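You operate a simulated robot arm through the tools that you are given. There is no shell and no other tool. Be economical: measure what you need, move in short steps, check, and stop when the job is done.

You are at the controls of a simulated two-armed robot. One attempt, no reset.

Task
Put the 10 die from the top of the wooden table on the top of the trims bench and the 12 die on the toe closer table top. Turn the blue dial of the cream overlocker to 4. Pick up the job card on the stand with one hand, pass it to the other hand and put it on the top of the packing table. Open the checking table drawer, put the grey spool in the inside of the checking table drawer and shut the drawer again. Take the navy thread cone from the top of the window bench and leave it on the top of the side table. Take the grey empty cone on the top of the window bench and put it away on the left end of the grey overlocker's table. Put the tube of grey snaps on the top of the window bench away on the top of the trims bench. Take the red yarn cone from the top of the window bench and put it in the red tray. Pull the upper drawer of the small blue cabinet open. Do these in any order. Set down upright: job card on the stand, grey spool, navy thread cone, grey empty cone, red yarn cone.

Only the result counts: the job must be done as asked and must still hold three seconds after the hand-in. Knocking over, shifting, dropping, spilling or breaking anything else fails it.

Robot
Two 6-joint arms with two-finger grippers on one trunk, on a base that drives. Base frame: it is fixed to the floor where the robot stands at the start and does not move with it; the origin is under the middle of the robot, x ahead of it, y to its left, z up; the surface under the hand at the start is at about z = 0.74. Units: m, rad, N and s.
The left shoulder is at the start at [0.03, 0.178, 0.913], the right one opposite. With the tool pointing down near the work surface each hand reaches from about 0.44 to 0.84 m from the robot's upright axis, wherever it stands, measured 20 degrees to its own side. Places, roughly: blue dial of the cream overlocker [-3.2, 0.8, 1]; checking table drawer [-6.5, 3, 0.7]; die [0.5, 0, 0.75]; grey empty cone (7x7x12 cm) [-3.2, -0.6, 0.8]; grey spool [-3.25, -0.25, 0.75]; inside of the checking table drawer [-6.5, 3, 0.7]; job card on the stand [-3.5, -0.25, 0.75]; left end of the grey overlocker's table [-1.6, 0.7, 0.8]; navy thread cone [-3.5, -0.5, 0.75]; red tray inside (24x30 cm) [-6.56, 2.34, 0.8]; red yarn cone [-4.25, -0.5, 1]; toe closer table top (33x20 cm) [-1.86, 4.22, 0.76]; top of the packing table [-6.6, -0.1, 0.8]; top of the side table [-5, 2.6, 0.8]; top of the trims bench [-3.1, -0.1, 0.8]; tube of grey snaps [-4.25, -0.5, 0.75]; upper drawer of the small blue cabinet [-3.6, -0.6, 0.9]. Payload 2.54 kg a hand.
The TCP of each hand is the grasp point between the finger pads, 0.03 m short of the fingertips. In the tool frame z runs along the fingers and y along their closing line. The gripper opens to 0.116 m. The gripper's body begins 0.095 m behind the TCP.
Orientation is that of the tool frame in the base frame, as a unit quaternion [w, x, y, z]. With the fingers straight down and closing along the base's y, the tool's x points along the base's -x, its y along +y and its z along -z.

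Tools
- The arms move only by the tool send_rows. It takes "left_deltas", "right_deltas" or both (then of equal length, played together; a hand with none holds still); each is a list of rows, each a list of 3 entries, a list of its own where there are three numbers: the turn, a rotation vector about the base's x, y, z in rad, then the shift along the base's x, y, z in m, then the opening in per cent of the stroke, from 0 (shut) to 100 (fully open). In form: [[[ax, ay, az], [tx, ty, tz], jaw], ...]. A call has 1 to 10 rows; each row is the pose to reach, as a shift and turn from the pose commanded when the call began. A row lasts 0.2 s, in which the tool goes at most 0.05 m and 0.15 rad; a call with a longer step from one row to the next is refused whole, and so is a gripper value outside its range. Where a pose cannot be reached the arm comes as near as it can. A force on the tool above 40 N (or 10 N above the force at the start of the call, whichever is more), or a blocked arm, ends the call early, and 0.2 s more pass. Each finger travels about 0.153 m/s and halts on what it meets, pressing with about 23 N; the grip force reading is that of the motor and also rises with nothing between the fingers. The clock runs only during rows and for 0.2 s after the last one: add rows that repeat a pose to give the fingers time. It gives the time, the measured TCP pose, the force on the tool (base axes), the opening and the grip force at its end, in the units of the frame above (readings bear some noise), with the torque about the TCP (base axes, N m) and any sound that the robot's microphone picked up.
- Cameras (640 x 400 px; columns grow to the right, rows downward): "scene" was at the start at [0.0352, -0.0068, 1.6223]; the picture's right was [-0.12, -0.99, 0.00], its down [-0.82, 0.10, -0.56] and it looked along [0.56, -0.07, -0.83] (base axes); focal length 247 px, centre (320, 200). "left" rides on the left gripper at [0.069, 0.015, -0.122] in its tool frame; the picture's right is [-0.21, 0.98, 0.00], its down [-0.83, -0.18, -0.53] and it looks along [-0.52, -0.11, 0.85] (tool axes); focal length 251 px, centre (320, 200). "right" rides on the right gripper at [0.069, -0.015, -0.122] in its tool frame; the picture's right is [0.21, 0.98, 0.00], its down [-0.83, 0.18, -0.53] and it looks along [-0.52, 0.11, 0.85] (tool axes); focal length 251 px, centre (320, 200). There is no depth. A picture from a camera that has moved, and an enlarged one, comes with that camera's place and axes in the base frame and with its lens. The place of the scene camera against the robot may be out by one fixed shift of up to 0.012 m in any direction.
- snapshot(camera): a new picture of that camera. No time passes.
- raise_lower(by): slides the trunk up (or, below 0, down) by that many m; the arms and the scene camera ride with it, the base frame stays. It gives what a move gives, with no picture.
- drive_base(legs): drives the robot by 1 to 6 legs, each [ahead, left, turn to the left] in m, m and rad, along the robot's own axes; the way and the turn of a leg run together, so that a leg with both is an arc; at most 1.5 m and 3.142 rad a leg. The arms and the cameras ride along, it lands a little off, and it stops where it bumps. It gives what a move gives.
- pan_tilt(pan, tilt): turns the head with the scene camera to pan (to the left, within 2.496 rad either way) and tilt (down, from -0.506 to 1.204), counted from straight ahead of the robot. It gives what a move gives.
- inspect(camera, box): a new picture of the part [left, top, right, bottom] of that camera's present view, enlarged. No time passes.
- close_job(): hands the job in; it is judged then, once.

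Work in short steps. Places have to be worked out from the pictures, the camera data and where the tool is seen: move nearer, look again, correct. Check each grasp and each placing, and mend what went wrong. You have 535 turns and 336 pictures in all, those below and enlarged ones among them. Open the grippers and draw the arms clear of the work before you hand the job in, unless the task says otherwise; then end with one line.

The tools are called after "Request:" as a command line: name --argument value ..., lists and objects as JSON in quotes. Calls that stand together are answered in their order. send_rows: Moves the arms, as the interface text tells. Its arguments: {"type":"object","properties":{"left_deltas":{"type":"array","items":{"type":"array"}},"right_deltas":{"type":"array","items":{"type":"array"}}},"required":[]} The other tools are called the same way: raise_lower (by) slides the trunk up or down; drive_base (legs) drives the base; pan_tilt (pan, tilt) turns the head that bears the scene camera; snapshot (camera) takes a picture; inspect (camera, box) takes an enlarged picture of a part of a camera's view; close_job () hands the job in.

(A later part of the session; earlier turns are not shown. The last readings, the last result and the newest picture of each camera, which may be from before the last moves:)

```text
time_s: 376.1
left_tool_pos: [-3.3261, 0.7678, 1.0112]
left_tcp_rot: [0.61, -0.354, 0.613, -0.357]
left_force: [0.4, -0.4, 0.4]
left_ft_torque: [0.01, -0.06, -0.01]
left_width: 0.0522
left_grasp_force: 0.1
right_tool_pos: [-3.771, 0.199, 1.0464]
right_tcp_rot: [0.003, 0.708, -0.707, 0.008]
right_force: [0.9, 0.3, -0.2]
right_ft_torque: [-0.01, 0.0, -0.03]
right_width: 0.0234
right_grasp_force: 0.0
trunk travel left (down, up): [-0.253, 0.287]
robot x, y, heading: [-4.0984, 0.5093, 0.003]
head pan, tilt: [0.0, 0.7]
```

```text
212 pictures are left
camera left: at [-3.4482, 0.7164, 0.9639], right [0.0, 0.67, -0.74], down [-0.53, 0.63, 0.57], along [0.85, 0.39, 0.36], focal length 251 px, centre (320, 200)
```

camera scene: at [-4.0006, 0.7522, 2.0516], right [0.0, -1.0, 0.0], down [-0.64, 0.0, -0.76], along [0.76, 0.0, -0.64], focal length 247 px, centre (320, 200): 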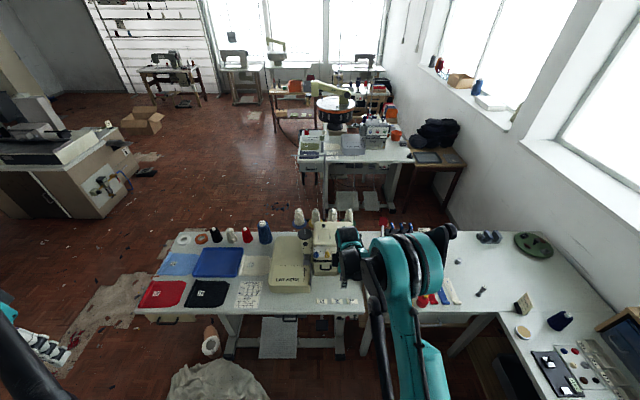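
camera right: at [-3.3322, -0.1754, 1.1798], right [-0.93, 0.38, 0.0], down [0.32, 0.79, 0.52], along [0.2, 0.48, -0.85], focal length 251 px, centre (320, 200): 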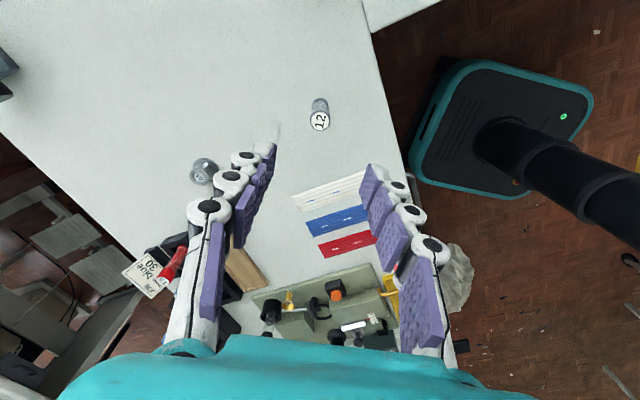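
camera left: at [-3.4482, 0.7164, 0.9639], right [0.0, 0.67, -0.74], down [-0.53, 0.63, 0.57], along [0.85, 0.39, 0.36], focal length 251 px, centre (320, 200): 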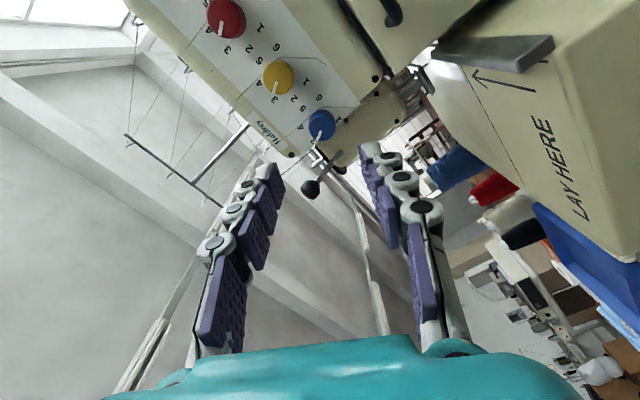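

The dial is centred on the tool axis. I advance 0.09 and look again.

Request:
send_rows --left_deltas '[[[0, 0, 0], [0.03, 0, 0], 45], [[0, 0, 0], [0.06, 0, -0.001], 45], [[0, 0, 0], [0.09, 0, -0.002], 45]]'

Request:
snapshot --camera "left"

```text
time_s: 376.9
left_tool_pos: [-3.2348, 0.7685, 1.0087]
left_tcp_rot: [0.611, -0.354, 0.613, -0.355]
left_force: [-0.1, -0.6, -0.1]
left_ft_torque: [0.0, -0.02, -0.02]
left_width: 0.0522
left_grasp_force: 0.1
right_tool_pos: [-3.7714, 0.199, 1.0465]
right_tcp_rot: [-0.003, -0.707, 0.707, -0.009]
right_force: [0.5, 0.3, 0.2]
right_ft_torque: [0.01, 0.01, -0.02]
right_width: 0.0229
right_grasp_force: 0.0
trunk travel left (down, up): [-0.253, 0.287]
robot x, y, heading: [-4.1053, 0.5085, 0.001]
head pan, tilt: [0.0, 0.7]
```

```text
211 pictures are left
camera left: at [-3.3579, 0.7155, 0.9609], right [0.0, 0.67, -0.74], down [-0.53, 0.63, 0.57], along [0.85, 0.39, 0.36], focal length 251 px, centre (320, 200)
```

left: 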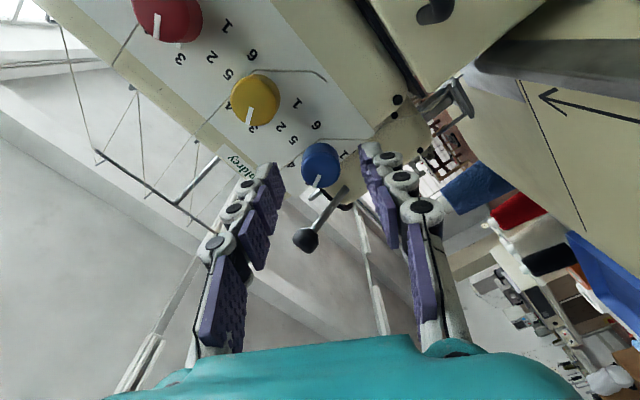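

Good. Advance another 27 mm and close on the knob.

Request:
send_rows --left_deltas '[[[0, 0, 0], [0.014, 0, 0], 45], [[0, 0, 0], [0.027, 0, 0], 45], [[0, 0, 0], [0.027, 0, 0], 25], [[0, 0, 0], [0.027, 0, 0], 10], [[0, 0, 0], [0.027, 0, 0], 0], [[0, 0, 0], [0.027, 0, 0], 0]]'

Request:
snapshot --camera "left"

```text
time_s: 378.3
left_tool_pos: [-3.2102, 0.7695, 1.0095]
left_tcp_rot: [0.611, -0.354, 0.613, -0.355]
left_force: [-2.2, 1.5, -3.7]
left_ft_torque: [-0.01, 0.03, 0.19]
left_width: 0.0257
left_grasp_force: 44.4
right_tool_pos: [-3.7711, 0.2001, 1.0462]
right_tcp_rot: [-0.003, -0.707, 0.707, -0.008]
right_force: [0.2, 0.0, 0.6]
right_ft_torque: [-0.01, -0.02, 0.03]
right_width: 0.0233
right_grasp_force: 0.1
trunk travel left (down, up): [-0.253, 0.287]
robot x, y, heading: [-4.099, 0.5111, -0.002]
head pan, tilt: [0.0, 0.7]
```

```text
210 pictures are left
camera left: at [-3.3322, 0.7164, 0.9615], right [0.0, 0.67, -0.74], down [-0.53, 0.63, 0.57], along [0.85, 0.39, 0.36], focal length 251 px, centre (320, 200)
```

left: 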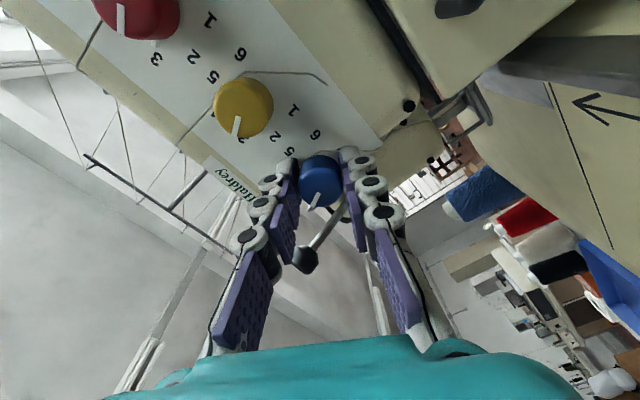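

Knob gripped (2.6 cm). Turn +0.9 rad about x.

Request:
send_rows --left_deltas '[[[0.15, 0, 0], [0, 0, 0], 0], [[0.3, 0, 0], [0, 0, 0], 0], [[0.45, 0, 0], [0, 0, 0], 0], [[0.6, 0, 0], [0, 0, 0], 0], [[0.75, 0, 0], [0, 0, 0], 0], [[0.9, 0, 0], [0, 0, 0], 0], [[0.9, 0, 0], [0, 0, 0], 0]]'

Request:
snapshot --camera "left"

```text
time_s: 379.9
left_tool_pos: [-3.2087, 0.7706, 1.0092]
left_tcp_rot: [0.704, -0.052, 0.706, -0.053]
left_force: [-23.4, 3.6, -22.0]
left_ft_torque: [-0.02, 0.49, 0.1]
left_width: 0.0256
left_grasp_force: 45.3
right_tool_pos: [-3.7726, 0.1999, 1.0475]
right_tcp_rot: [-0.004, -0.707, 0.707, -0.008]
right_force: [-0.3, 0.4, -0.2]
right_ft_torque: [-0.03, 0.01, 0.03]
right_width: 0.023
right_grasp_force: 0.1
trunk travel left (down, up): [-0.253, 0.287]
robot x, y, heading: [-4.1005, 0.5121, 0.001]
head pan, tilt: [0.0, 0.7]
```

```text
209 pictures are left
camera left: at [-3.332, 0.7743, 0.9384], right [0.0, 1.0, 0.07], down [-0.53, -0.06, 0.85], along [0.85, -0.04, 0.53], focal length 251 px, centre (320, 200)
```

left: 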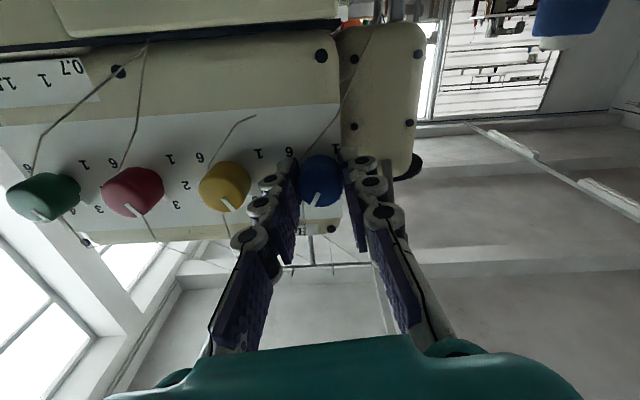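

Turned. Release, back off, and read the dial.

Request:
send_rows --left_deltas '[[[0, 0, 0], [0, 0, 0], 20], [[0, 0, 0], [0, 0, 0], 40], [[0, 0, 0], [0, 0, 0], 45], [[0, 0, 0], [-0.04, 0, 0], 45], [[0, 0, 0], [-0.08, 0, 0], 45], [[0, 0, 0], [-0.1, 0, 0], 45]]'

Request:
snapshot --camera "left"

Request:
snapshot --camera "scene"

```text
time_s: 381.3
left_tool_pos: [-3.3078, 0.7692, 1.0108]
left_tcp_rot: [0.704, -0.052, 0.706, -0.053]
left_force: [0.4, 0.3, 0.1]
left_ft_torque: [0.0, -0.02, 0.0]
left_width: 0.0523
left_grasp_force: 0.1
right_tool_pos: [-3.773, 0.1997, 1.0471]
right_tcp_rot: [0.004, 0.707, -0.707, 0.008]
right_force: [0.4, -0.3, -0.2]
right_ft_torque: [0.02, 0.0, 0.0]
right_width: 0.0233
right_grasp_force: 0.1
trunk travel left (down, up): [-0.253, 0.287]
robot x, y, heading: [-4.1026, 0.5108, 0.004]
head pan, tilt: [0.0, 0.7]
```

```text
208 pictures are left
camera left: at [-3.4321, 0.7739, 0.9407], right [0.0, 1.0, 0.07], down [-0.53, -0.06, 0.84], along [0.85, -0.04, 0.53], focal length 251 px, centre (320, 200)
```

left: 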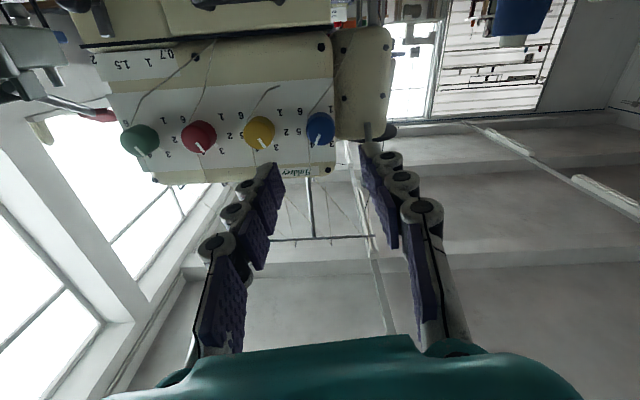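

```text
207 pictures are left
camera scene: at [-4.0514, 0.5112, 1.7716], right [0.0, -1.0, 0.0], down [-0.64, 0.0, -0.77], along [0.77, 0.0, -0.64], focal length 247 px, centre (320, 200)
```

scene: 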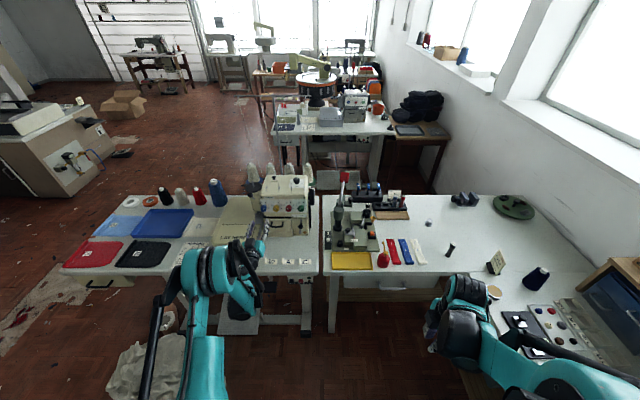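

Request:
inspect --camera "left" --box '[220, 90, 350, 180]'

Request:
inspect --camera "scene" --box '[240, 190, 330, 246]'

```text
4.44 times, centred on (285, 135) of left
camera zoom: at [-3.4321, 0.7739, 0.9407], right [0.0, 1.0, 0.07], down [-0.53, -0.06, 0.84], along [0.85, -0.04, 0.53], focal length 1118 px, centre (476, 489)
```

zoom: 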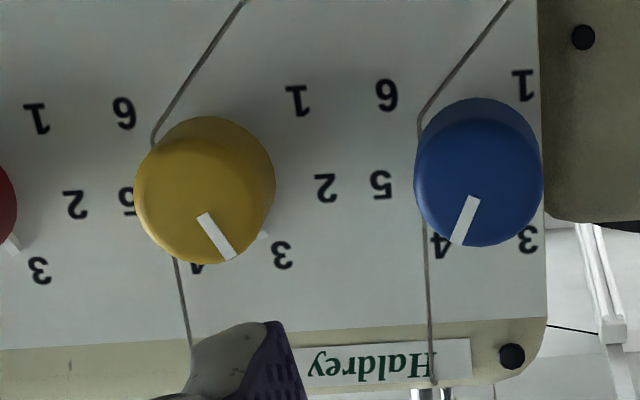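

```text
7.11 times, centred on (285, 218) of scene
camera zoom: at [-4.0514, 0.5112, 1.7716], right [0.0, -1.0, 0.0], down [-0.64, 0.0, -0.77], along [0.77, 0.0, -0.64], focal length 1758 px, centre (569, 72)
```

zoom: 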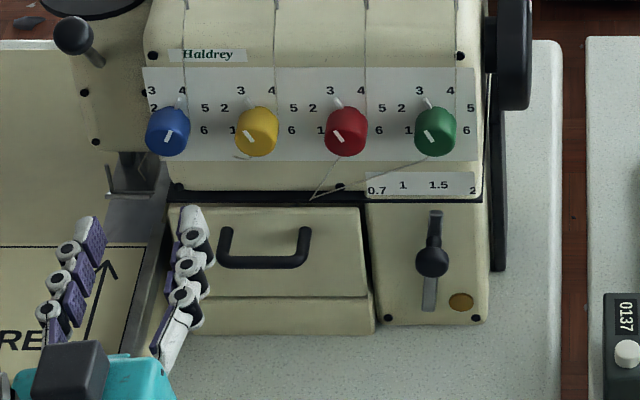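

The blue dial reads 4. I withdraw the left hand and straighten it downward.

Request:
send_rows --left_deltas '[[[0, 0, 0], [-0.04, 0, 0.01], 45], [[0.011, 0.146, -0.011], [-0.07, 0, 0.03], 45], [[0.022, 0.292, -0.022], [-0.08, 0, 0.06], 45], [[0.033, 0.438, -0.033], [-0.09, 0, 0.09], 45], [[0.044, 0.584, -0.043], [-0.1, 0, 0.12], 45], [[0.055, 0.73, -0.054], [-0.11, 0, 0.14], 45], [[0.066, 0.876, -0.065], [-0.12, 0, 0.16], 45], [[0.077, 1.022, -0.076], [-0.13, 0, 0.18], 45], [[0.088, 1.168, -0.087], [-0.14, 0, 0.19], 45], [[0.099, 1.314, -0.097], [-0.15, 0, 0.2], 45]]'

```text
time_s: 383.5
left_tool_pos: [-3.4605, 0.7682, 1.2099]
left_tcp_rot: [0.123, -0.01, 0.992, -0.008]
left_force: [0.0, -0.6, 1.0]
left_ft_torque: [0.01, 0.0, 0.02]
left_width: 0.0523
left_grasp_force: 0.1
left hand out of reach, approached as far as the arm can: row 1, 2
right_tool_pos: [-3.7708, 0.1982, 1.0455]
right_tcp_rot: [0.003, 0.707, -0.707, 0.007]
right_force: [1.3, 0.3, 0.4]
right_ft_torque: [0.04, -0.01, 0.0]
right_width: 0.0235
right_grasp_force: 0.1
trunk travel left (down, up): [-0.253, 0.287]
robot x, y, heading: [-4.0985, 0.5101, -0.0]
head pan, tilt: [0.0, 0.7]
```

Finish straightening both hands (right hand turned back −90° about z).

Request:
send_rows --left_deltas '[[[0.01, 0.13, -0.01], [-0.03, 0, 0], 45], [[0.019, 0.251, -0.019], [-0.06, 0, 0], 45], [[0.019, 0.251, -0.019], [-0.1, 0, 0], 45], [[0.019, 0.251, -0.019], [-0.12, 0, 0], 45], [[0.019, 0.251, -0.019], [-0.12, 0, 0], 45], [[0.019, 0.251, -0.019], [-0.12, 0, 0], 45], [[0.019, 0.251, -0.019], [-0.12, 0, 0], 45], [[0.019, 0.251, -0.019], [-0.12, 0, 0], 45], [[0.019, 0.251, -0.019], [-0.12, 0, 0], 45], [[0.019, 0.251, -0.019], [-0.12, 0, 0], 45]]' --right_deltas '[[[0, 0, -0.15], [0, 0, 0.02], 20], [[0, 0, -0.3], [0, 0, 0.05], 20], [[0, 0, -0.45], [0, 0, 0.08], 20], [[0, 0, -0.6], [0, 0, 0.1], 20], [[0, 0, -0.75], [0, 0, 0.1], 20], [[0, 0, -0.9], [0, 0, 0.1], 20], [[0, 0, -1.05], [0, 0, 0.1], 20], [[0, 0, -1.2], [0, 0, 0.1], 20], [[0, 0, -1.35], [0, 0, 0.1], 20], [[0, 0, -1.5], [0, 0, 0.1], 20]]'

Request:
raise_lower --by 0.15

Request:
drive_base --legs '[[0, 0, -1.571], [0, 0.15, 0]]'

Request:
pan_tilt --pan 0.1 --tilt 0.8

Request:
snapshot --camera "scene"

```text
time_s: 385.7
left_tool_pos: [-3.581, 0.7705, 1.2092]
left_tcp_rot: [0.0, 0.0, 1.0, 0.0]
left_force: [-0.4, -0.3, 0.1]
left_ft_torque: [0.0, 0.01, 0.01]
left_width: 0.0524
left_grasp_force: 0.1
right_tool_pos: [-3.772, 0.1988, 1.1467]
right_tcp_rot: [-0.008, -0.033, 0.999, -0.003]
right_force: [-0.1, 0.1, -0.2]
right_ft_torque: [0.03, 0.02, 0.01]
right_width: 0.0232
right_grasp_force: 0.0
trunk travel left (down, up): [-0.253, 0.287]
robot x, y, heading: [-4.0993, 0.5086, -0.0]
head pan, tilt: [0.0, 0.7]
```

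```text
time_s: 387.4
left_tool_pos: [-3.5815, 0.7703, 1.3605]
left_tcp_rot: [0.0, 0.001, 1.0, 0.001]
left_force: [0.9, 0.0, -0.8]
left_ft_torque: [-0.03, -0.03, 0.05]
left_width: 0.0522
left_grasp_force: 0.2
right_tool_pos: [-3.7718, 0.1989, 1.296]
right_tcp_rot: [-0.008, -0.036, 0.999, -0.003]
right_force: [0.1, -0.1, 0.7]
right_ft_torque: [0.01, -0.02, 0.04]
right_width: 0.0233
right_grasp_force: 0.0
trunk travel left (down, up): [-0.403, 0.137]
robot x, y, heading: [-4.105, 0.5121, 0.001]
head pan, tilt: [0.0, 0.7]
```

```text
time_s: 392.6
left_tool_pos: [-3.6922, -0.0099, 1.3597]
left_tcp_rot: [0.001, 0.707, 0.707, 0.0]
left_force: [-0.5, -0.9, 0.8]
left_ft_torque: [-0.02, -0.04, 0.02]
left_width: 0.0522
left_grasp_force: 0.0
right_tool_pos: [-4.2647, 0.1822, 1.2964]
right_tcp_rot: [-0.008, 0.683, 0.731, 0.004]
right_force: [-0.4, 0.6, 0.9]
right_ft_torque: [0.01, 0.02, 0.04]
right_width: 0.0232
right_grasp_force: 0.0
trunk travel left (down, up): [-0.403, 0.137]
robot x, y, heading: [-3.949, 0.51, -1.577]
head pan, tilt: [0.0, 0.7]
```

```text
time_s: 393.3
left_tool_pos: [-3.6911, -0.0103, 1.3604]
left_tcp_rot: [0.0, 0.708, 0.706, 0.0]
left_force: [-0.4, -0.5, 0.2]
left_ft_torque: [0.0, 0.01, 0.0]
left_width: 0.0522
left_grasp_force: 0.0
right_tool_pos: [-4.2606, 0.1815, 1.2962]
right_tcp_rot: [-0.009, 0.683, 0.73, 0.003]
right_force: [0.2, -0.1, -0.2]
right_ft_torque: [-0.02, 0.04, 0.02]
right_width: 0.0235
right_grasp_force: 0.0
trunk travel left (down, up): [-0.403, 0.137]
robot x, y, heading: [-3.9533, 0.5086, -1.573]
head pan, tilt: [0.099, 0.799]
```

```text
204 pictures are left
camera scene: at [-3.9471, 0.4605, 1.9134], right [-1.0, -0.1, 0.0], down [-0.07, 0.71, -0.7], along [0.07, -0.69, -0.72], focal length 247 px, centre (320, 200)
```

scene: 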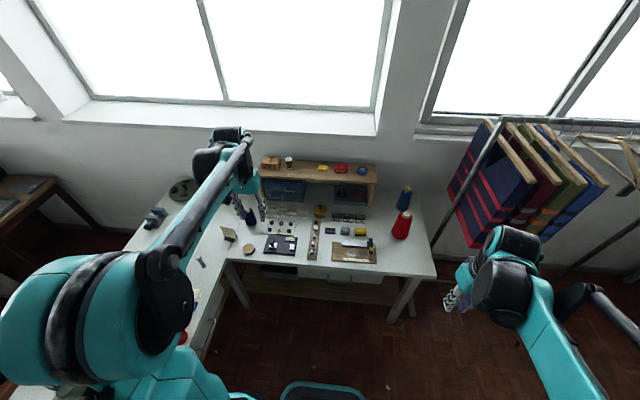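

Facing the window bench. I drive 0.3 ahead and look at the blue cabinet with the left camera and scene camera.

Request:
drive_base --legs '[[0.3, 0, 0]]'

Request:
snapshot --camera "left"

Request:
inspect --camera "scene" --box '[220, 150, 400, 270]'

```text
time_s: 395.3
left_tool_pos: [-3.6914, -0.3031, 1.3605]
left_tcp_rot: [-0.001, 0.707, 0.707, 0.0]
left_force: [-0.5, -0.1, 0.8]
left_ft_torque: [0.04, -0.02, 0.01]
left_width: 0.0521
left_grasp_force: 0.0
right_tool_pos: [-4.2614, -0.1137, 1.2978]
right_tcp_rot: [-0.008, 0.681, 0.732, 0.003]
right_force: [-0.1, 0.5, -0.3]
right_ft_torque: [0.02, -0.02, -0.02]
right_width: 0.0233
right_grasp_force: 0.0
trunk travel left (down, up): [-0.403, 0.137]
robot x, y, heading: [-3.9541, 0.2147, -1.568]
head pan, tilt: [0.099, 0.799]
```

```text
203 pictures are left
camera left: at [-3.6762, -0.2349, 1.4816], right [0.98, -0.21, 0.0], down [-0.18, -0.83, 0.53], along [-0.11, -0.52, -0.85], focal length 251 px, centre (320, 200)
```

left: 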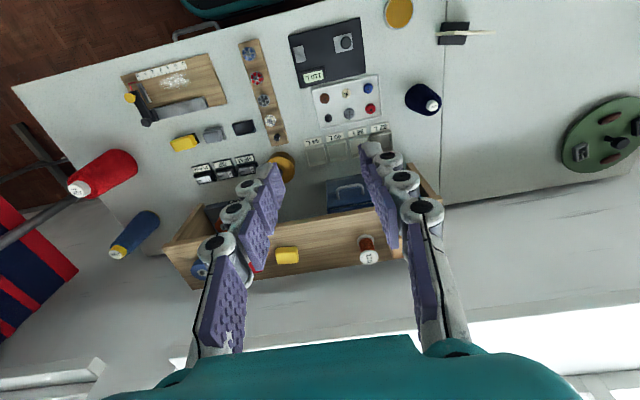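

```text
3.33 times, centred on (310, 210) of scene
camera zoom: at [-3.9491, 0.167, 1.9134], right [-1.0, -0.1, 0.0], down [-0.07, 0.71, -0.7], along [0.07, -0.69, -0.72], focal length 824 px, centre (353, 167)
```

zoom: 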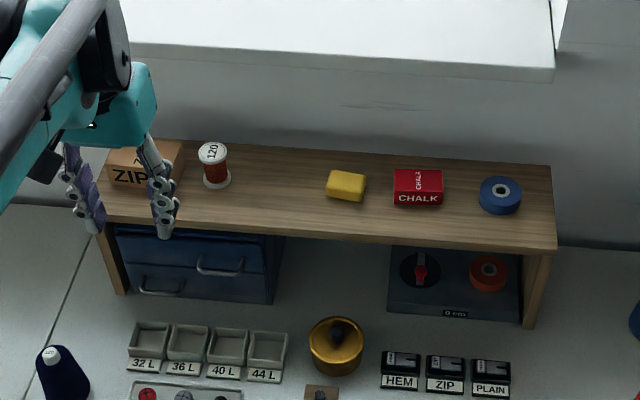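

Upper drawer handle is near (−3.67,−0.56,0.9), just under the shelf's front edge. I turn the left hand −90° about z first.

Request:
send_rows --left_deltas '[[[0, 0, -0.15], [0, 0.005, 0], 50], [[0, 0, -0.3], [0, 0.01, 0], 50], [[0, 0, -0.45], [0, 0.015, 0], 50], [[0, 0, -0.6], [0, 0.02, 0], 50], [[0, 0, -0.75], [0, 0.03, 0], 50], [[0, 0, -0.9], [0, 0.04, 0], 50], [[0, 0, -1.05], [0, 0.05, 0], 50], [[0, 0, -1.2], [0, 0.05, 0], 50], [[0, 0, -1.35], [0, 0.05, 0], 50], [[0, 0, -1.5], [0, 0.05, 0], 50]]'

Request:
raise_lower --by -0.18

```text
time_s: 397.5
left_tool_pos: [-3.692, -0.2532, 1.3607]
left_tcp_rot: [0.0, 0.999, 0.035, 0.0]
left_force: [0.5, 0.5, -0.1]
left_ft_torque: [0.01, 0.01, 0.01]
left_width: 0.0579
left_grasp_force: 0.0
right_tool_pos: [-4.2614, -0.1125, 1.2967]
right_tcp_rot: [-0.009, 0.681, 0.733, 0.003]
right_force: [0.0, 1.0, 0.2]
right_ft_torque: [0.0, 0.0, -0.03]
right_width: 0.0232
right_grasp_force: 0.0
trunk travel left (down, up): [-0.403, 0.137]
robot x, y, heading: [-3.9501, 0.214, -1.571]
head pan, tilt: [0.099, 0.799]
```

```text
time_s: 399.5
left_tool_pos: [-3.6913, -0.2536, 1.1799]
left_tcp_rot: [-0.001, 0.999, 0.036, 0.0]
left_force: [-0.2, 0.0, -0.7]
left_ft_torque: [0.0, -0.01, -0.02]
left_width: 0.0579
left_grasp_force: 0.1
right_tool_pos: [-4.2626, -0.1129, 1.1156]
right_tcp_rot: [-0.008, 0.682, 0.731, 0.003]
right_force: [-0.4, 0.7, 0.7]
right_ft_torque: [0.02, -0.02, 0.0]
right_width: 0.0234
right_grasp_force: 0.0
trunk travel left (down, up): [-0.223, 0.317]
robot x, y, heading: [-3.9529, 0.2141, -1.569]
head pan, tilt: [0.099, 0.799]
```

Now tilt toward −y by ~0.95 rad while moving nearer.

Request:
send_rows --left_deltas '[[[-0.13, -0.004, -0.02], [0.003, -0.015, -0.015], 45], [[-0.26, -0.009, -0.04], [0.006, -0.03, -0.03], 45], [[-0.39, -0.013, -0.065], [0.009, -0.045, -0.05], 45], [[-0.52, -0.018, -0.065], [0.012, -0.06, -0.07], 45], [[-0.65, -0.022, -0.065], [0.015, -0.075, -0.09], 45], [[-0.78, -0.027, -0.065], [0.018, -0.09, -0.11], 45], [[-0.9, -0.031, -0.065], [0.02, -0.105, -0.13], 45], [[-0.95, -0.033, -0.065], [0.02, -0.12, -0.15], 45]]'

Request:
snapshot --camera "left"

```text
time_s: 401.3
left_tool_pos: [-3.6725, -0.3741, 1.0289]
left_tcp_rot: [0.458, 0.889, 0.0, -0.001]
left_force: [0.1, -0.4, 0.6]
left_ft_torque: [0.04, -0.02, 0.01]
left_width: 0.0521
left_grasp_force: 0.1
right_tool_pos: [-4.2614, -0.1135, 1.1155]
right_tcp_rot: [-0.008, 0.681, 0.732, 0.002]
right_force: [0.9, -0.6, 0.1]
right_ft_torque: [0.04, 0.02, 0.01]
right_width: 0.023
right_grasp_force: 0.2
trunk travel left (down, up): [-0.223, 0.317]
robot x, y, heading: [-3.9502, 0.2111, -1.571]
head pan, tilt: [0.099, 0.799]
```

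```text
201 pictures are left
camera left: at [-3.6033, -0.2838, 1.111], right [-0.21, -0.57, 0.8], down [-0.83, 0.54, 0.16], along [-0.52, -0.62, -0.58], focal length 251 px, centre (320, 200)
```

left: 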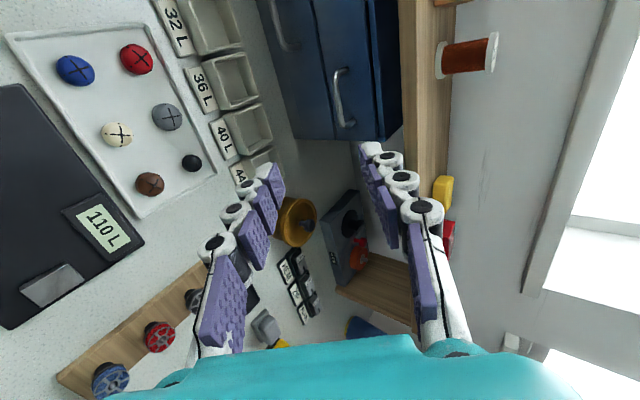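

Upper handle estimated at (−3.667,−0.545,0.935). I move to 10 cm short of it along the tool axis and look again.

Request:
send_rows --left_deltas '[[[0, 0, 0], [0.002, -0.03, -0.012], 40], [[0, 0, 0], [0.004, -0.06, -0.024], 40], [[0, 0, 0], [0.0055, -0.09, -0.036], 40]]'

Request:
snapshot --camera "left"

```text
time_s: 402.1
left_tool_pos: [-3.666, -0.4648, 0.9915]
left_tcp_rot: [0.457, 0.889, 0.0, 0.0]
left_force: [0.4, -0.5, -0.1]
left_ft_torque: [0.0, -0.02, 0.0]
left_width: 0.0464
left_grasp_force: 0.1
right_tool_pos: [-4.2621, -0.1143, 1.1157]
right_tcp_rot: [-0.008, 0.682, 0.732, 0.003]
right_force: [-0.4, -0.7, -0.3]
right_ft_torque: [0.02, -0.03, 0.01]
right_width: 0.0232
right_grasp_force: 0.0
trunk travel left (down, up): [-0.223, 0.317]
robot x, y, heading: [-3.9521, 0.2142, -1.57]
head pan, tilt: [0.099, 0.799]
```

```text
200 pictures are left
camera left: at [-3.5969, -0.374, 1.0739], right [-0.21, -0.57, 0.79], down [-0.83, 0.54, 0.16], along [-0.52, -0.62, -0.58], focal length 251 px, centre (320, 200)
```

left: 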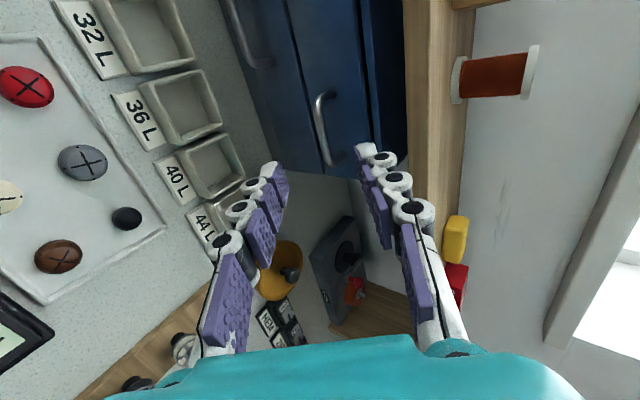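

The handle lies in the fingers' mid-plane, 9–13 cm ahead. Advance 5 cm along the axis and look.

Request:
send_rows --left_deltas '[[[0, 0, 0], [0.004, -0.02, -0.0145], 40], [[0, 0, 0], [0.007, -0.041, -0.029], 40]]'

Request:
snapshot --camera "left"

```text
time_s: 402.7
left_tool_pos: [-3.6583, -0.5058, 0.9625]
left_tcp_rot: [0.457, 0.889, 0.0, -0.001]
left_force: [0.6, -0.3, 0.6]
left_ft_torque: [0.01, 0.01, 0.01]
left_width: 0.0463
left_grasp_force: 0.1
right_tool_pos: [-4.2619, -0.1125, 1.1165]
right_tcp_rot: [-0.008, 0.681, 0.732, 0.002]
right_force: [0.3, 0.4, 0.5]
right_ft_torque: [0.02, 0.0, 0.0]
right_width: 0.0234
right_grasp_force: 0.1
trunk travel left (down, up): [-0.223, 0.317]
robot x, y, heading: [-3.9513, 0.2167, -1.569]
head pan, tilt: [0.099, 0.799]
```

```text
199 pictures are left
camera left: at [-3.5891, -0.4141, 1.0453], right [-0.21, -0.57, 0.8], down [-0.83, 0.54, 0.16], along [-0.52, -0.62, -0.58], focal length 251 px, centre (320, 200)
```

left: 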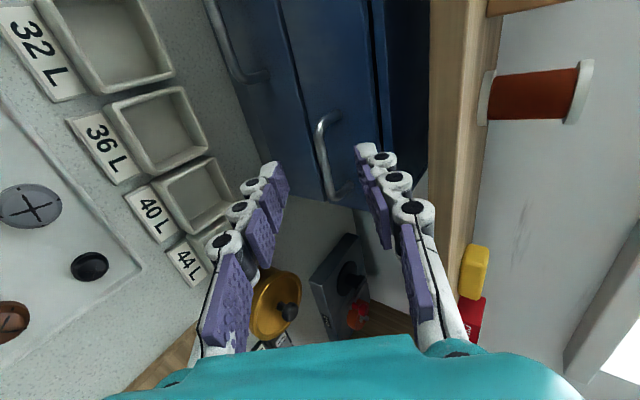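

Handle now ~4 cm ahead of the TCP. Advance 2.3 cm, then close.

Request:
send_rows --left_deltas '[[[0, 0, 0], [0.001, -0.009, -0.0065], 32], [[0, 0, 0], [0.002, -0.019, -0.0134], 30], [[0, 0, 0], [0.002, -0.019, -0.0134], 15], [[0, 0, 0], [0.002, -0.019, -0.0134], 0], [[0, 0, 0], [0.002, -0.019, -0.0134], 0]]'

Request:
snapshot --camera "left"

```text
time_s: 403.9
left_tool_pos: [-3.6578, -0.5225, 0.9516]
left_tcp_rot: [0.457, 0.889, 0.0, -0.001]
left_force: [-0.7, 0.5, 0.1]
left_ft_torque: [0.01, 0.0, -0.01]
left_width: 0.0
left_grasp_force: 23.0
right_tool_pos: [-4.2609, -0.1128, 1.1166]
right_tcp_rot: [-0.008, 0.681, 0.732, 0.003]
right_force: [-0.8, -0.4, 0.0]
right_ft_torque: [-0.04, -0.01, 0.01]
right_width: 0.0231
right_grasp_force: 0.1
trunk travel left (down, up): [-0.223, 0.317]
robot x, y, heading: [-3.952, 0.2157, -1.569]
head pan, tilt: [0.099, 0.799]
```

```text
198 pictures are left
camera left: at [-3.5888, -0.4328, 1.0333], right [-0.21, -0.57, 0.8], down [-0.83, 0.54, 0.16], along [-0.52, -0.62, -0.58], focal length 251 px, centre (320, 200)
```

left: 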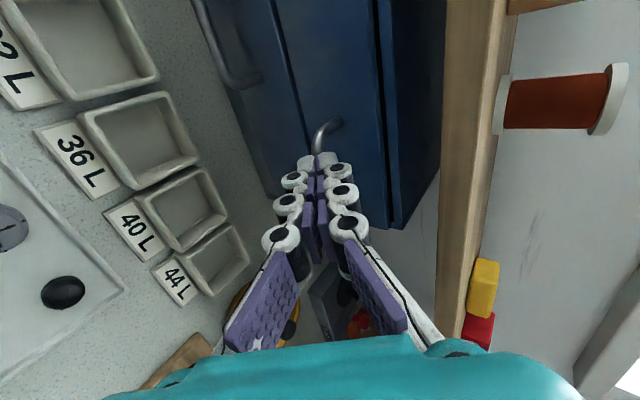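

Missed: the handle is still farther. Open, advance 2.5 cm more, and look.

Request:
send_rows --left_deltas '[[[0, 0, 0], [0, 0, 0], 20], [[0, 0, 0], [0, 0, 0], 32], [[0, 0, 0], [0, -0.01, -0.007], 32], [[0, 0, 0], [0, -0.02, -0.0145], 32]]'

Request:
snapshot --camera "left"

```text
time_s: 404.9
left_tool_pos: [-3.658, -0.5428, 0.938]
left_tcp_rot: [0.458, 0.889, 0.0, 0.0]
left_force: [0.1, 4.2, 2.0]
left_ft_torque: [-0.13, 0.03, 0.0]
left_width: 0.0375
left_grasp_force: 0.0
right_tool_pos: [-4.2614, -0.1121, 1.1167]
right_tcp_rot: [-0.007, 0.682, 0.731, 0.002]
right_force: [-1.1, 0.4, -0.1]
right_ft_torque: [0.02, 0.02, -0.04]
right_width: 0.023
right_grasp_force: 0.0
trunk travel left (down, up): [-0.223, 0.317]
robot x, y, heading: [-3.9496, 0.2124, -1.567]
head pan, tilt: [0.099, 0.799]
```

```text
197 pictures are left
camera left: at [-3.588, -0.4521, 1.0205], right [-0.21, -0.57, 0.8], down [-0.83, 0.54, 0.16], along [-0.52, -0.62, -0.58], focal length 251 px, centre (320, 200)
```

left: 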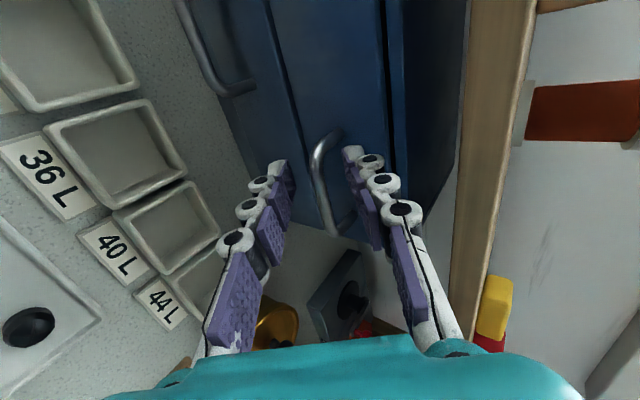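

The handle is between the fingers now, with light contact. Close.

Request:
send_rows --left_deltas '[[[0, 0, 0], [0, 0.001, 0.001], 20], [[0, 0, 0], [0, 0.001, 0.001], 8], [[0, 0, 0], [0, 0.001, 0.001], 0], [[0, 0, 0], [0, 0.001, 0.001], 0]]'

Request:
snapshot --camera "left"

```text
time_s: 405.9
left_tool_pos: [-3.6572, -0.5428, 0.938]
left_tcp_rot: [0.457, 0.889, 0.0, 0.0]
left_force: [-2.3, 3.4, -3.8]
left_ft_torque: [0.07, -0.55, -0.32]
left_width: 0.007
left_grasp_force: 34.8
right_tool_pos: [-4.2609, -0.1115, 1.1166]
right_tcp_rot: [-0.008, 0.681, 0.732, 0.003]
right_force: [0.1, -0.2, 0.3]
right_ft_torque: [-0.01, -0.02, 0.0]
right_width: 0.0233
right_grasp_force: 0.2
trunk travel left (down, up): [-0.223, 0.317]
robot x, y, heading: [-3.953, 0.2149, -1.569]
head pan, tilt: [0.099, 0.799]
```

```text
196 pictures are left
camera left: at [-3.5885, -0.4521, 1.0207], right [-0.21, -0.57, 0.79], down [-0.83, 0.54, 0.16], along [-0.52, -0.62, -0.58], focal length 251 px, centre (320, 200)
```

left: 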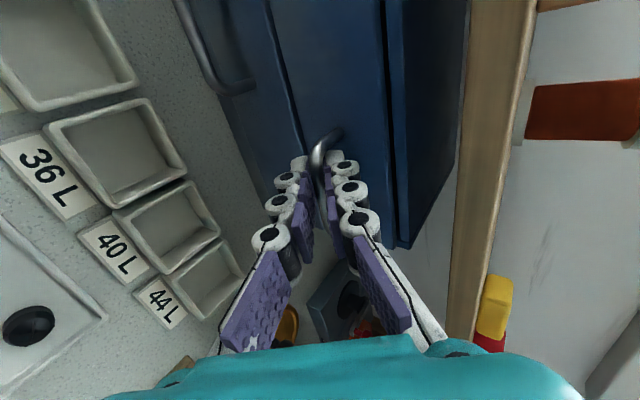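

Handle gripped (7 mm). I pull by backing the base 0.1 m.

Request:
drive_base --legs '[[-0.1, 0, 0]]'

Request:
snapshot --camera "left"

```text
time_s: 407.1
left_tool_pos: [-3.657, -0.443, 0.9409]
left_tcp_rot: [0.46, 0.888, 0.001, 0.001]
left_force: [1.8, -18.6, 28.2]
left_ft_torque: [-0.53, -0.17, -0.71]
left_width: 0.0068
left_grasp_force: 35.2
right_tool_pos: [-4.2624, -0.0125, 1.117]
right_tcp_rot: [-0.007, 0.681, 0.732, 0.002]
right_force: [-0.2, 0.0, 0.1]
right_ft_torque: [0.0, -0.03, 0.0]
right_width: 0.0231
right_grasp_force: 0.0
trunk travel left (down, up): [-0.223, 0.317]
robot x, y, heading: [-3.9549, 0.3177, -1.573]
head pan, tilt: [0.099, 0.799]
```

```text
195 pictures are left
camera left: at [-3.589, -0.3521, 1.0228], right [-0.21, -0.56, 0.8], down [-0.83, 0.54, 0.16], along [-0.52, -0.63, -0.58], focal length 251 px, centre (320, 200)
```

left: 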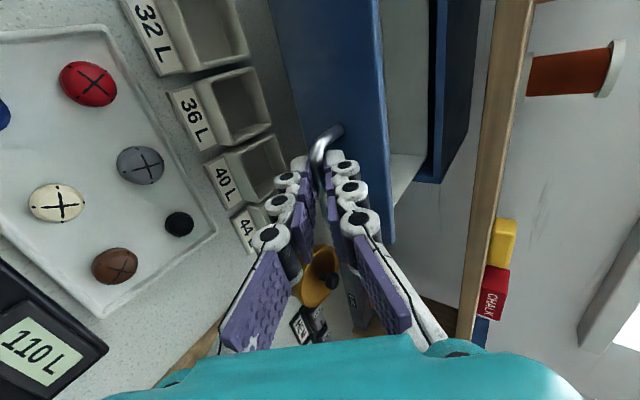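

Drawer is about 10 cm out. I pull 3 cm more, gently, watching the force.

Request:
drive_base --legs '[[-0.03, 0, 0]]'

Request:
snapshot --camera "left"

```text
time_s: 407.8
left_tool_pos: [-3.658, -0.4387, 0.9436]
left_tcp_rot: [0.465, 0.885, 0.001, 0.001]
left_force: [-0.7, -1.7, 0.0]
left_ft_torque: [-0.02, -0.51, -0.12]
left_width: 0.0071
left_grasp_force: 35.1
right_tool_pos: [-4.2624, -0.005, 1.115]
right_tcp_rot: [-0.008, 0.682, 0.731, 0.003]
right_force: [0.5, 0.3, -0.6]
right_ft_torque: [0.02, -0.02, 0.01]
right_width: 0.0235
right_grasp_force: 0.0
trunk travel left (down, up): [-0.223, 0.317]
robot x, y, heading: [-3.9478, 0.3254, -1.575]
head pan, tilt: [0.099, 0.799]
stopped in leg 1: the force on the tool passed its limit at 61 N (the readings are from after the stop); the commanded pose is now the measured one
```

```text
194 pictures are left
camera left: at [-3.5895, -0.348, 1.0239], right [-0.21, -0.55, 0.8], down [-0.83, 0.54, 0.15], along [-0.52, -0.63, -0.57], focal length 251 px, centre (320, 200)
```

left: 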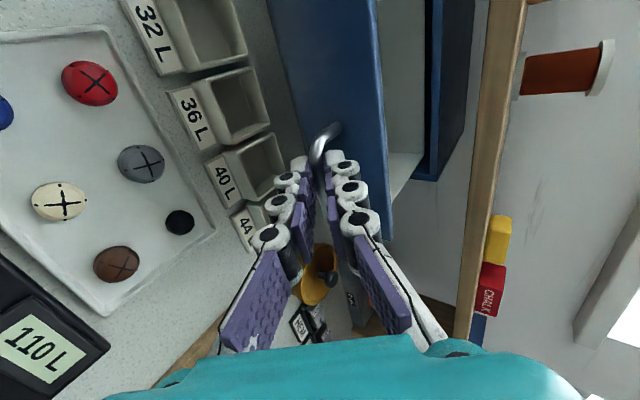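

The drawer is at its stop, fully open. Release and back out along the tool axis.

Request:
send_rows --left_deltas '[[[0, 0, 0], [0, 0, 0], 12], [[0, 0, 0], [0, 0, 0], 25], [[0, 0, 0], [0, 0.016, 0.012], 25], [[0, 0, 0], [0, 0.033, 0.024], 25], [[0, 0, 0], [0, 0.05, 0.04], 25], [[0, 0, 0], [0, 0.07, 0.07], 25], [[0, 0, 0], [0, 0.09, 0.11], 25], [[0, 0, 0], [0, 0.1, 0.15], 25]]'

Request:
snapshot --camera "scene"

```text
time_s: 409.6
left_tool_pos: [-3.6569, -0.3372, 1.0922]
left_tcp_rot: [0.466, 0.885, 0.001, 0.0]
left_force: [0.6, 0.1, -0.5]
left_ft_torque: [-0.01, 0.0, 0.03]
left_width: 0.0292
left_grasp_force: 0.1
right_tool_pos: [-4.2634, -0.0036, 1.1178]
right_tcp_rot: [-0.008, 0.681, 0.732, 0.003]
right_force: [0.1, 0.6, -0.3]
right_ft_torque: [-0.02, -0.02, 0.0]
right_width: 0.0233
right_grasp_force: 0.2
trunk travel left (down, up): [-0.223, 0.317]
robot x, y, heading: [-3.9515, 0.3195, -1.572]
head pan, tilt: [0.099, 0.799]
```

```text
193 pictures are left
camera scene: at [-3.9496, 0.2763, 1.7334], right [-1.0, -0.1, 0.0], down [-0.07, 0.71, -0.7], along [0.07, -0.69, -0.72], focal length 247 px, centre (320, 200)
```

scene: 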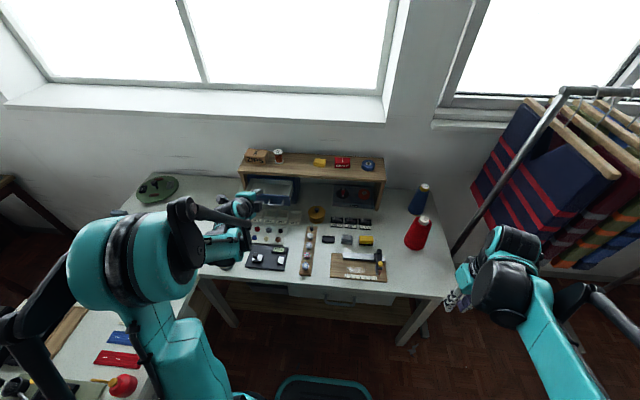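

Drawer stays open. Next the job card: straighten the left hand (closing along y is right for the card) and move it near the card to look.

Request:
send_rows --left_deltas '[[[0.14, 0, 0], [0, 0.01, 0.02], 30], [[0.28, 0, 0], [0.02, 0.02, 0.04], 40], [[0.42, 0, 0], [0.05, 0.03, 0.05], 50], [[0.56, 0, 0], [0.08, 0.04, 0.06], 60], [[0.7, 0, 0], [0.11, 0.05, 0.06], 60], [[0.84, 0, 0], [0.14, 0.055, 0.06], 60], [[0.968, 0, 0], [0.17, 0.055, 0.06], 60], [[0.968, 0, 0], [0.2, 0.055, 0.06], 60]]'

Request:
snapshot --camera "left"

```text
time_s: 411.4
left_tool_pos: [-3.4583, -0.2852, 1.1527]
left_tcp_rot: [0.0, 1.0, 0.001, 0.001]
left_force: [1.1, 0.6, 0.2]
left_ft_torque: [0.0, 0.03, 0.0]
left_width: 0.0697
left_grasp_force: 0.0
right_tool_pos: [-4.2615, -0.0039, 1.1168]
right_tcp_rot: [-0.009, 0.682, 0.731, 0.003]
right_force: [-0.6, 0.7, 1.4]
right_ft_torque: [0.0, 0.04, 0.02]
right_width: 0.0232
right_grasp_force: 0.1
trunk travel left (down, up): [-0.223, 0.317]
robot x, y, heading: [-3.9512, 0.3214, -1.574]
head pan, tilt: [0.099, 0.799]
```

```text
192 pictures are left
camera left: at [-3.3892, -0.3003, 1.2747], right [-0.21, -0.98, 0.0], down [-0.83, 0.18, 0.53], along [-0.52, 0.11, -0.85], focal length 251 px, centre (320, 200)
```

left: 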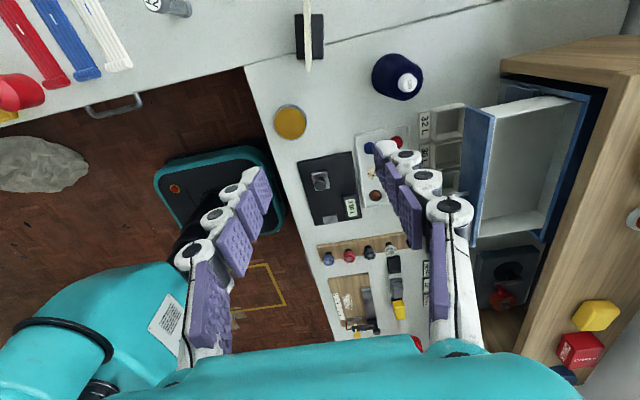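

Request:
inspect --camera "left" --box '[250, 0, 450, 120]'

```text
3.20 times, centred on (350, 60) of left
camera zoom: at [-3.3892, -0.3003, 1.2747], right [-0.21, -0.98, 0.0], down [-0.83, 0.18, 0.53], along [-0.52, 0.11, -0.85], focal length 805 px, centre (224, 648)
```

zoom: 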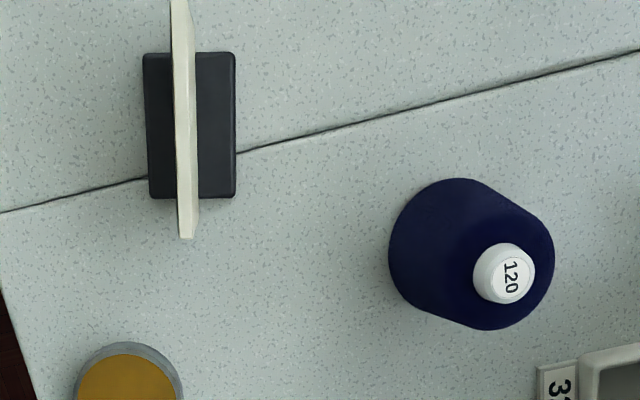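

The card stands on its black base at about (−3.378,−0.286), normal along y. I will grip its east part with the left hand: move over (−3.355,−0.286).

Request:
send_rows --left_deltas '[[[0, 0, 0], [0.035, 0, -0.02], 50], [[0, 0, 0], [0.07, -0.001, -0.05], 45], [[0, 0, 0], [0.103, -0.001, -0.08], 40], [[0, 0, 0], [0.103, -0.001, -0.11], 40], [[0, 0, 0], [0.103, -0.001, -0.15], 40]]'

Request:
snapshot --camera "left"

```text
time_s: 412.6
left_tool_pos: [-3.3531, -0.288, 0.9988]
left_tcp_rot: [0.001, 1.0, 0.001, 0.0]
left_force: [0.9, 0.2, -0.6]
left_ft_torque: [-0.01, 0.03, 0.0]
left_width: 0.0462
left_grasp_force: 0.0
right_tool_pos: [-4.261, -0.0054, 1.1173]
right_tcp_rot: [-0.009, 0.682, 0.731, 0.002]
right_force: [0.9, 0.4, -0.5]
right_ft_torque: [0.02, 0.04, 0.02]
right_width: 0.023
right_grasp_force: 0.0
trunk travel left (down, up): [-0.223, 0.317]
robot x, y, heading: [-3.9487, 0.3238, -1.573]
head pan, tilt: [0.099, 0.799]
```

```text
190 pictures are left
camera left: at [-3.2843, -0.3032, 1.1206], right [-0.21, -0.98, 0.0], down [-0.83, 0.18, 0.53], along [-0.52, 0.11, -0.85], focal length 251 px, centre (320, 200)
```

left: 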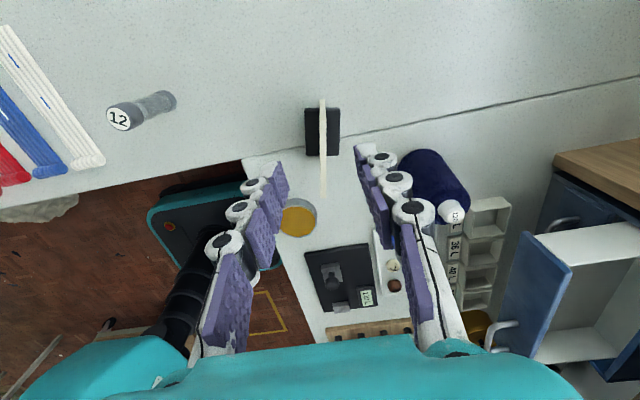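

Card centred. Descend to z≈0.868 and close.

Request:
send_rows --left_deltas '[[[0, 0, 0], [0.002, 0, -0.04], 40], [[0, 0, 0], [0.003, 0, -0.08], 40], [[0, 0, 0], [0.003, 0, -0.115], 40], [[0, 0, 0], [0.003, 0, -0.131], 40], [[0, 0, 0], [0.003, 0, -0.131], 20], [[0, 0, 0], [0.003, 0, -0.131], 0], [[0, 0, 0], [0.003, 0, -0.131], 0], [[0, 0, 0], [0.003, 0, -0.131], 0]]'

Request:
snapshot --camera "left"

```text
time_s: 414.4
left_tool_pos: [-3.3524, -0.2852, 0.8709]
left_tcp_rot: [0.0, 1.0, 0.001, 0.001]
left_force: [-0.4, 0.0, -0.2]
left_ft_torque: [0.04, -0.02, -0.05]
left_width: 0.0061
left_grasp_force: 23.2
right_tool_pos: [-4.2615, -0.0055, 1.1161]
right_tcp_rot: [-0.008, 0.682, 0.732, 0.002]
right_force: [-0.4, 0.2, 0.0]
right_ft_torque: [-0.02, 0.0, 0.02]
right_width: 0.0232
right_grasp_force: 0.1
trunk travel left (down, up): [-0.223, 0.317]
robot x, y, heading: [-3.9522, 0.3245, -1.573]
head pan, tilt: [0.099, 0.799]
```

```text
189 pictures are left
camera left: at [-3.2835, -0.3, 0.9933], right [-0.21, -0.98, 0.0], down [-0.83, 0.18, 0.53], along [-0.52, 0.11, -0.85], focal length 251 px, centre (320, 200)
```

left: 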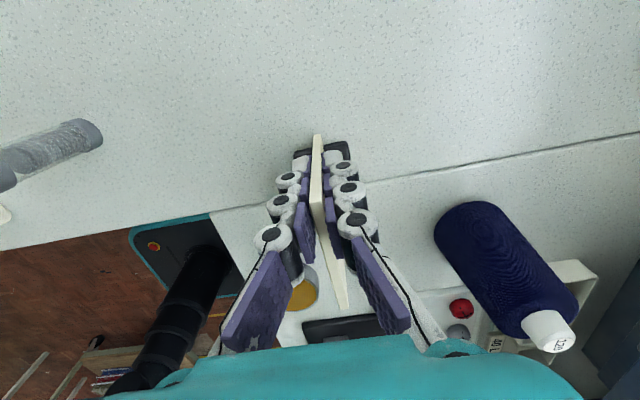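

Card gripped (6 mm). Lift 0.2 straight up.

Request:
send_rows --left_deltas '[[[0, 0, 0], [0, 0, 0.03], 0], [[0, 0, 0], [0, 0, 0.07], 0], [[0, 0, 0], [0, 0, 0.11], 0], [[0, 0, 0], [0, 0, 0.15], 0], [[0, 0, 0], [0, 0, 0.19], 0], [[0, 0, 0], [-0.03, 0.01, 0.22], 0], [[0, 0, 0], [-0.07, 0.02, 0.23], 0], [[0, 0, 0], [-0.11, 0.03, 0.24], 0], [[0, 0, 0], [-0.15, 0.04, 0.25], 0], [[0, 0, 0], [-0.19, 0.05, 0.25], 0]]'

Request:
snapshot --camera "left"

Request:
snapshot --camera "scene"

```text
time_s: 416.6
left_tool_pos: [-3.5423, -0.2346, 1.1213]
left_tcp_rot: [0.0, 1.0, 0.0, 0.002]
left_force: [-0.1, -0.1, 0.4]
left_ft_torque: [0.0, -0.02, 0.01]
left_width: 0.006
left_grasp_force: 22.9
right_tool_pos: [-4.2626, -0.0039, 1.1161]
right_tcp_rot: [-0.007, 0.682, 0.731, 0.003]
right_force: [0.1, -0.6, -0.7]
right_ft_torque: [-0.07, -0.02, 0.01]
right_width: 0.0232
right_grasp_force: 0.1
trunk travel left (down, up): [-0.223, 0.317]
robot x, y, heading: [-3.9477, 0.3248, -1.569]
head pan, tilt: [0.099, 0.799]
```

```text
188 pictures are left
camera left: at [-3.4742, -0.2493, 1.2438], right [-0.21, -0.98, 0.0], down [-0.83, 0.18, 0.53], along [-0.52, 0.11, -0.85], focal length 251 px, centre (320, 200)
```

left: 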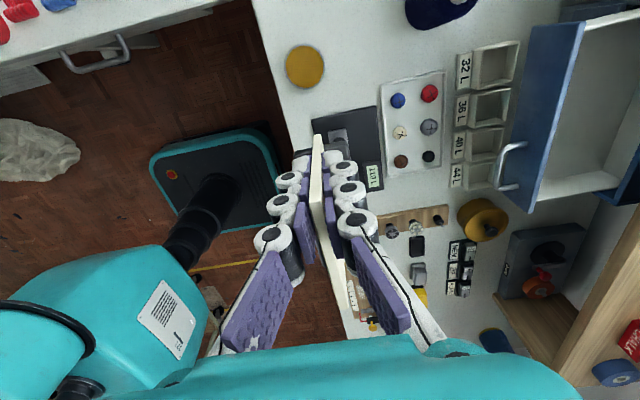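

```text
187 pictures are left
camera scene: at [-3.9506, 0.2756, 1.7334], right [-1.0, -0.1, 0.0], down [-0.07, 0.71, -0.7], along [0.07, -0.69, -0.72], focal length 247 px, centre (320, 200)
```

scene: 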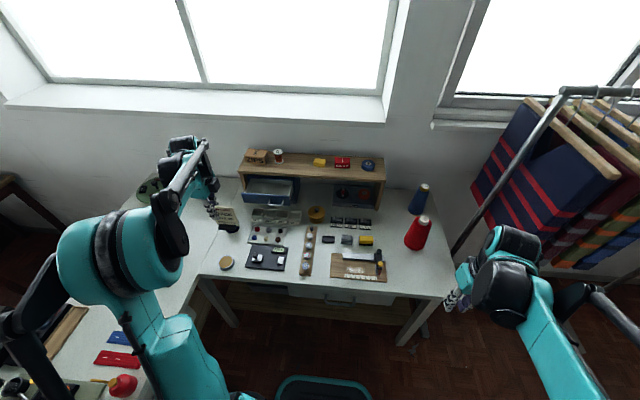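

Card and stand are held. Turn the right hand +90° about z while the left brings the card toward the middle.

Request:
send_rows --left_deltas '[[[0, 0, 0], [-0.03, 0.003, 0], 0], [[0, 0, 0], [-0.06, 0.006, 0], 0], [[0, 0, 0], [-0.09, 0.01, 0], 0], [[0, 0, 0], [-0.12, 0.013, 0], 0], [[0, 0, 0], [-0.15, 0.017, 0], 0], [[0, 0, 0], [-0.18, 0.02, 0], 0], [[0, 0, 0], [-0.21, 0.024, 0], 0], [[0, 0, 0], [-0.24, 0.028, 0], 0], [[0, 0, 0], [-0.27, 0.03, 0], 0], [[0, 0, 0], [-0.3, 0.034, 0], 0]]' --right_deltas '[[[0, 0, 0.15], [0, 0, 0.01], 20], [[0, 0, 0.3], [0, 0, 0.02], 20], [[0, 0, 0.45], [0, 0, 0.03], 20], [[0, 0, 0.6], [0, 0, 0.04], 20], [[0, 0, 0.75], [0, 0, 0.05], 20], [[0, 0, 0.9], [0, 0, 0.06], 20], [[0, 0, 1.05], [0, 0, 0.07], 30], [[0, 0, 1.2], [0, 0, 0.08], 40], [[0, 0, 1.35], [0, 0, 0.08], 50], [[0, 0, 1.5], [0, 0, 0.08], 50]]'

```text
time_s: 418.8
left_tool_pos: [-3.8439, -0.2002, 1.1211]
left_tcp_rot: [-0.001, 1.0, 0.001, 0.001]
left_force: [0.0, 0.2, -0.4]
left_ft_torque: [-0.02, -0.06, -0.01]
left_width: 0.0062
left_grasp_force: 22.8
right_tool_pos: [-4.2621, -0.0043, 1.1967]
right_tcp_rot: [-0.007, -0.001, 1.0, -0.003]
right_force: [0.3, 0.5, -0.4]
right_ft_torque: [-0.02, 0.02, 0.03]
right_width: 0.0582
right_grasp_force: 0.2
trunk travel left (down, up): [-0.223, 0.317]
robot x, y, heading: [-3.9533, 0.3219, -1.573]
head pan, tilt: [0.099, 0.799]
```

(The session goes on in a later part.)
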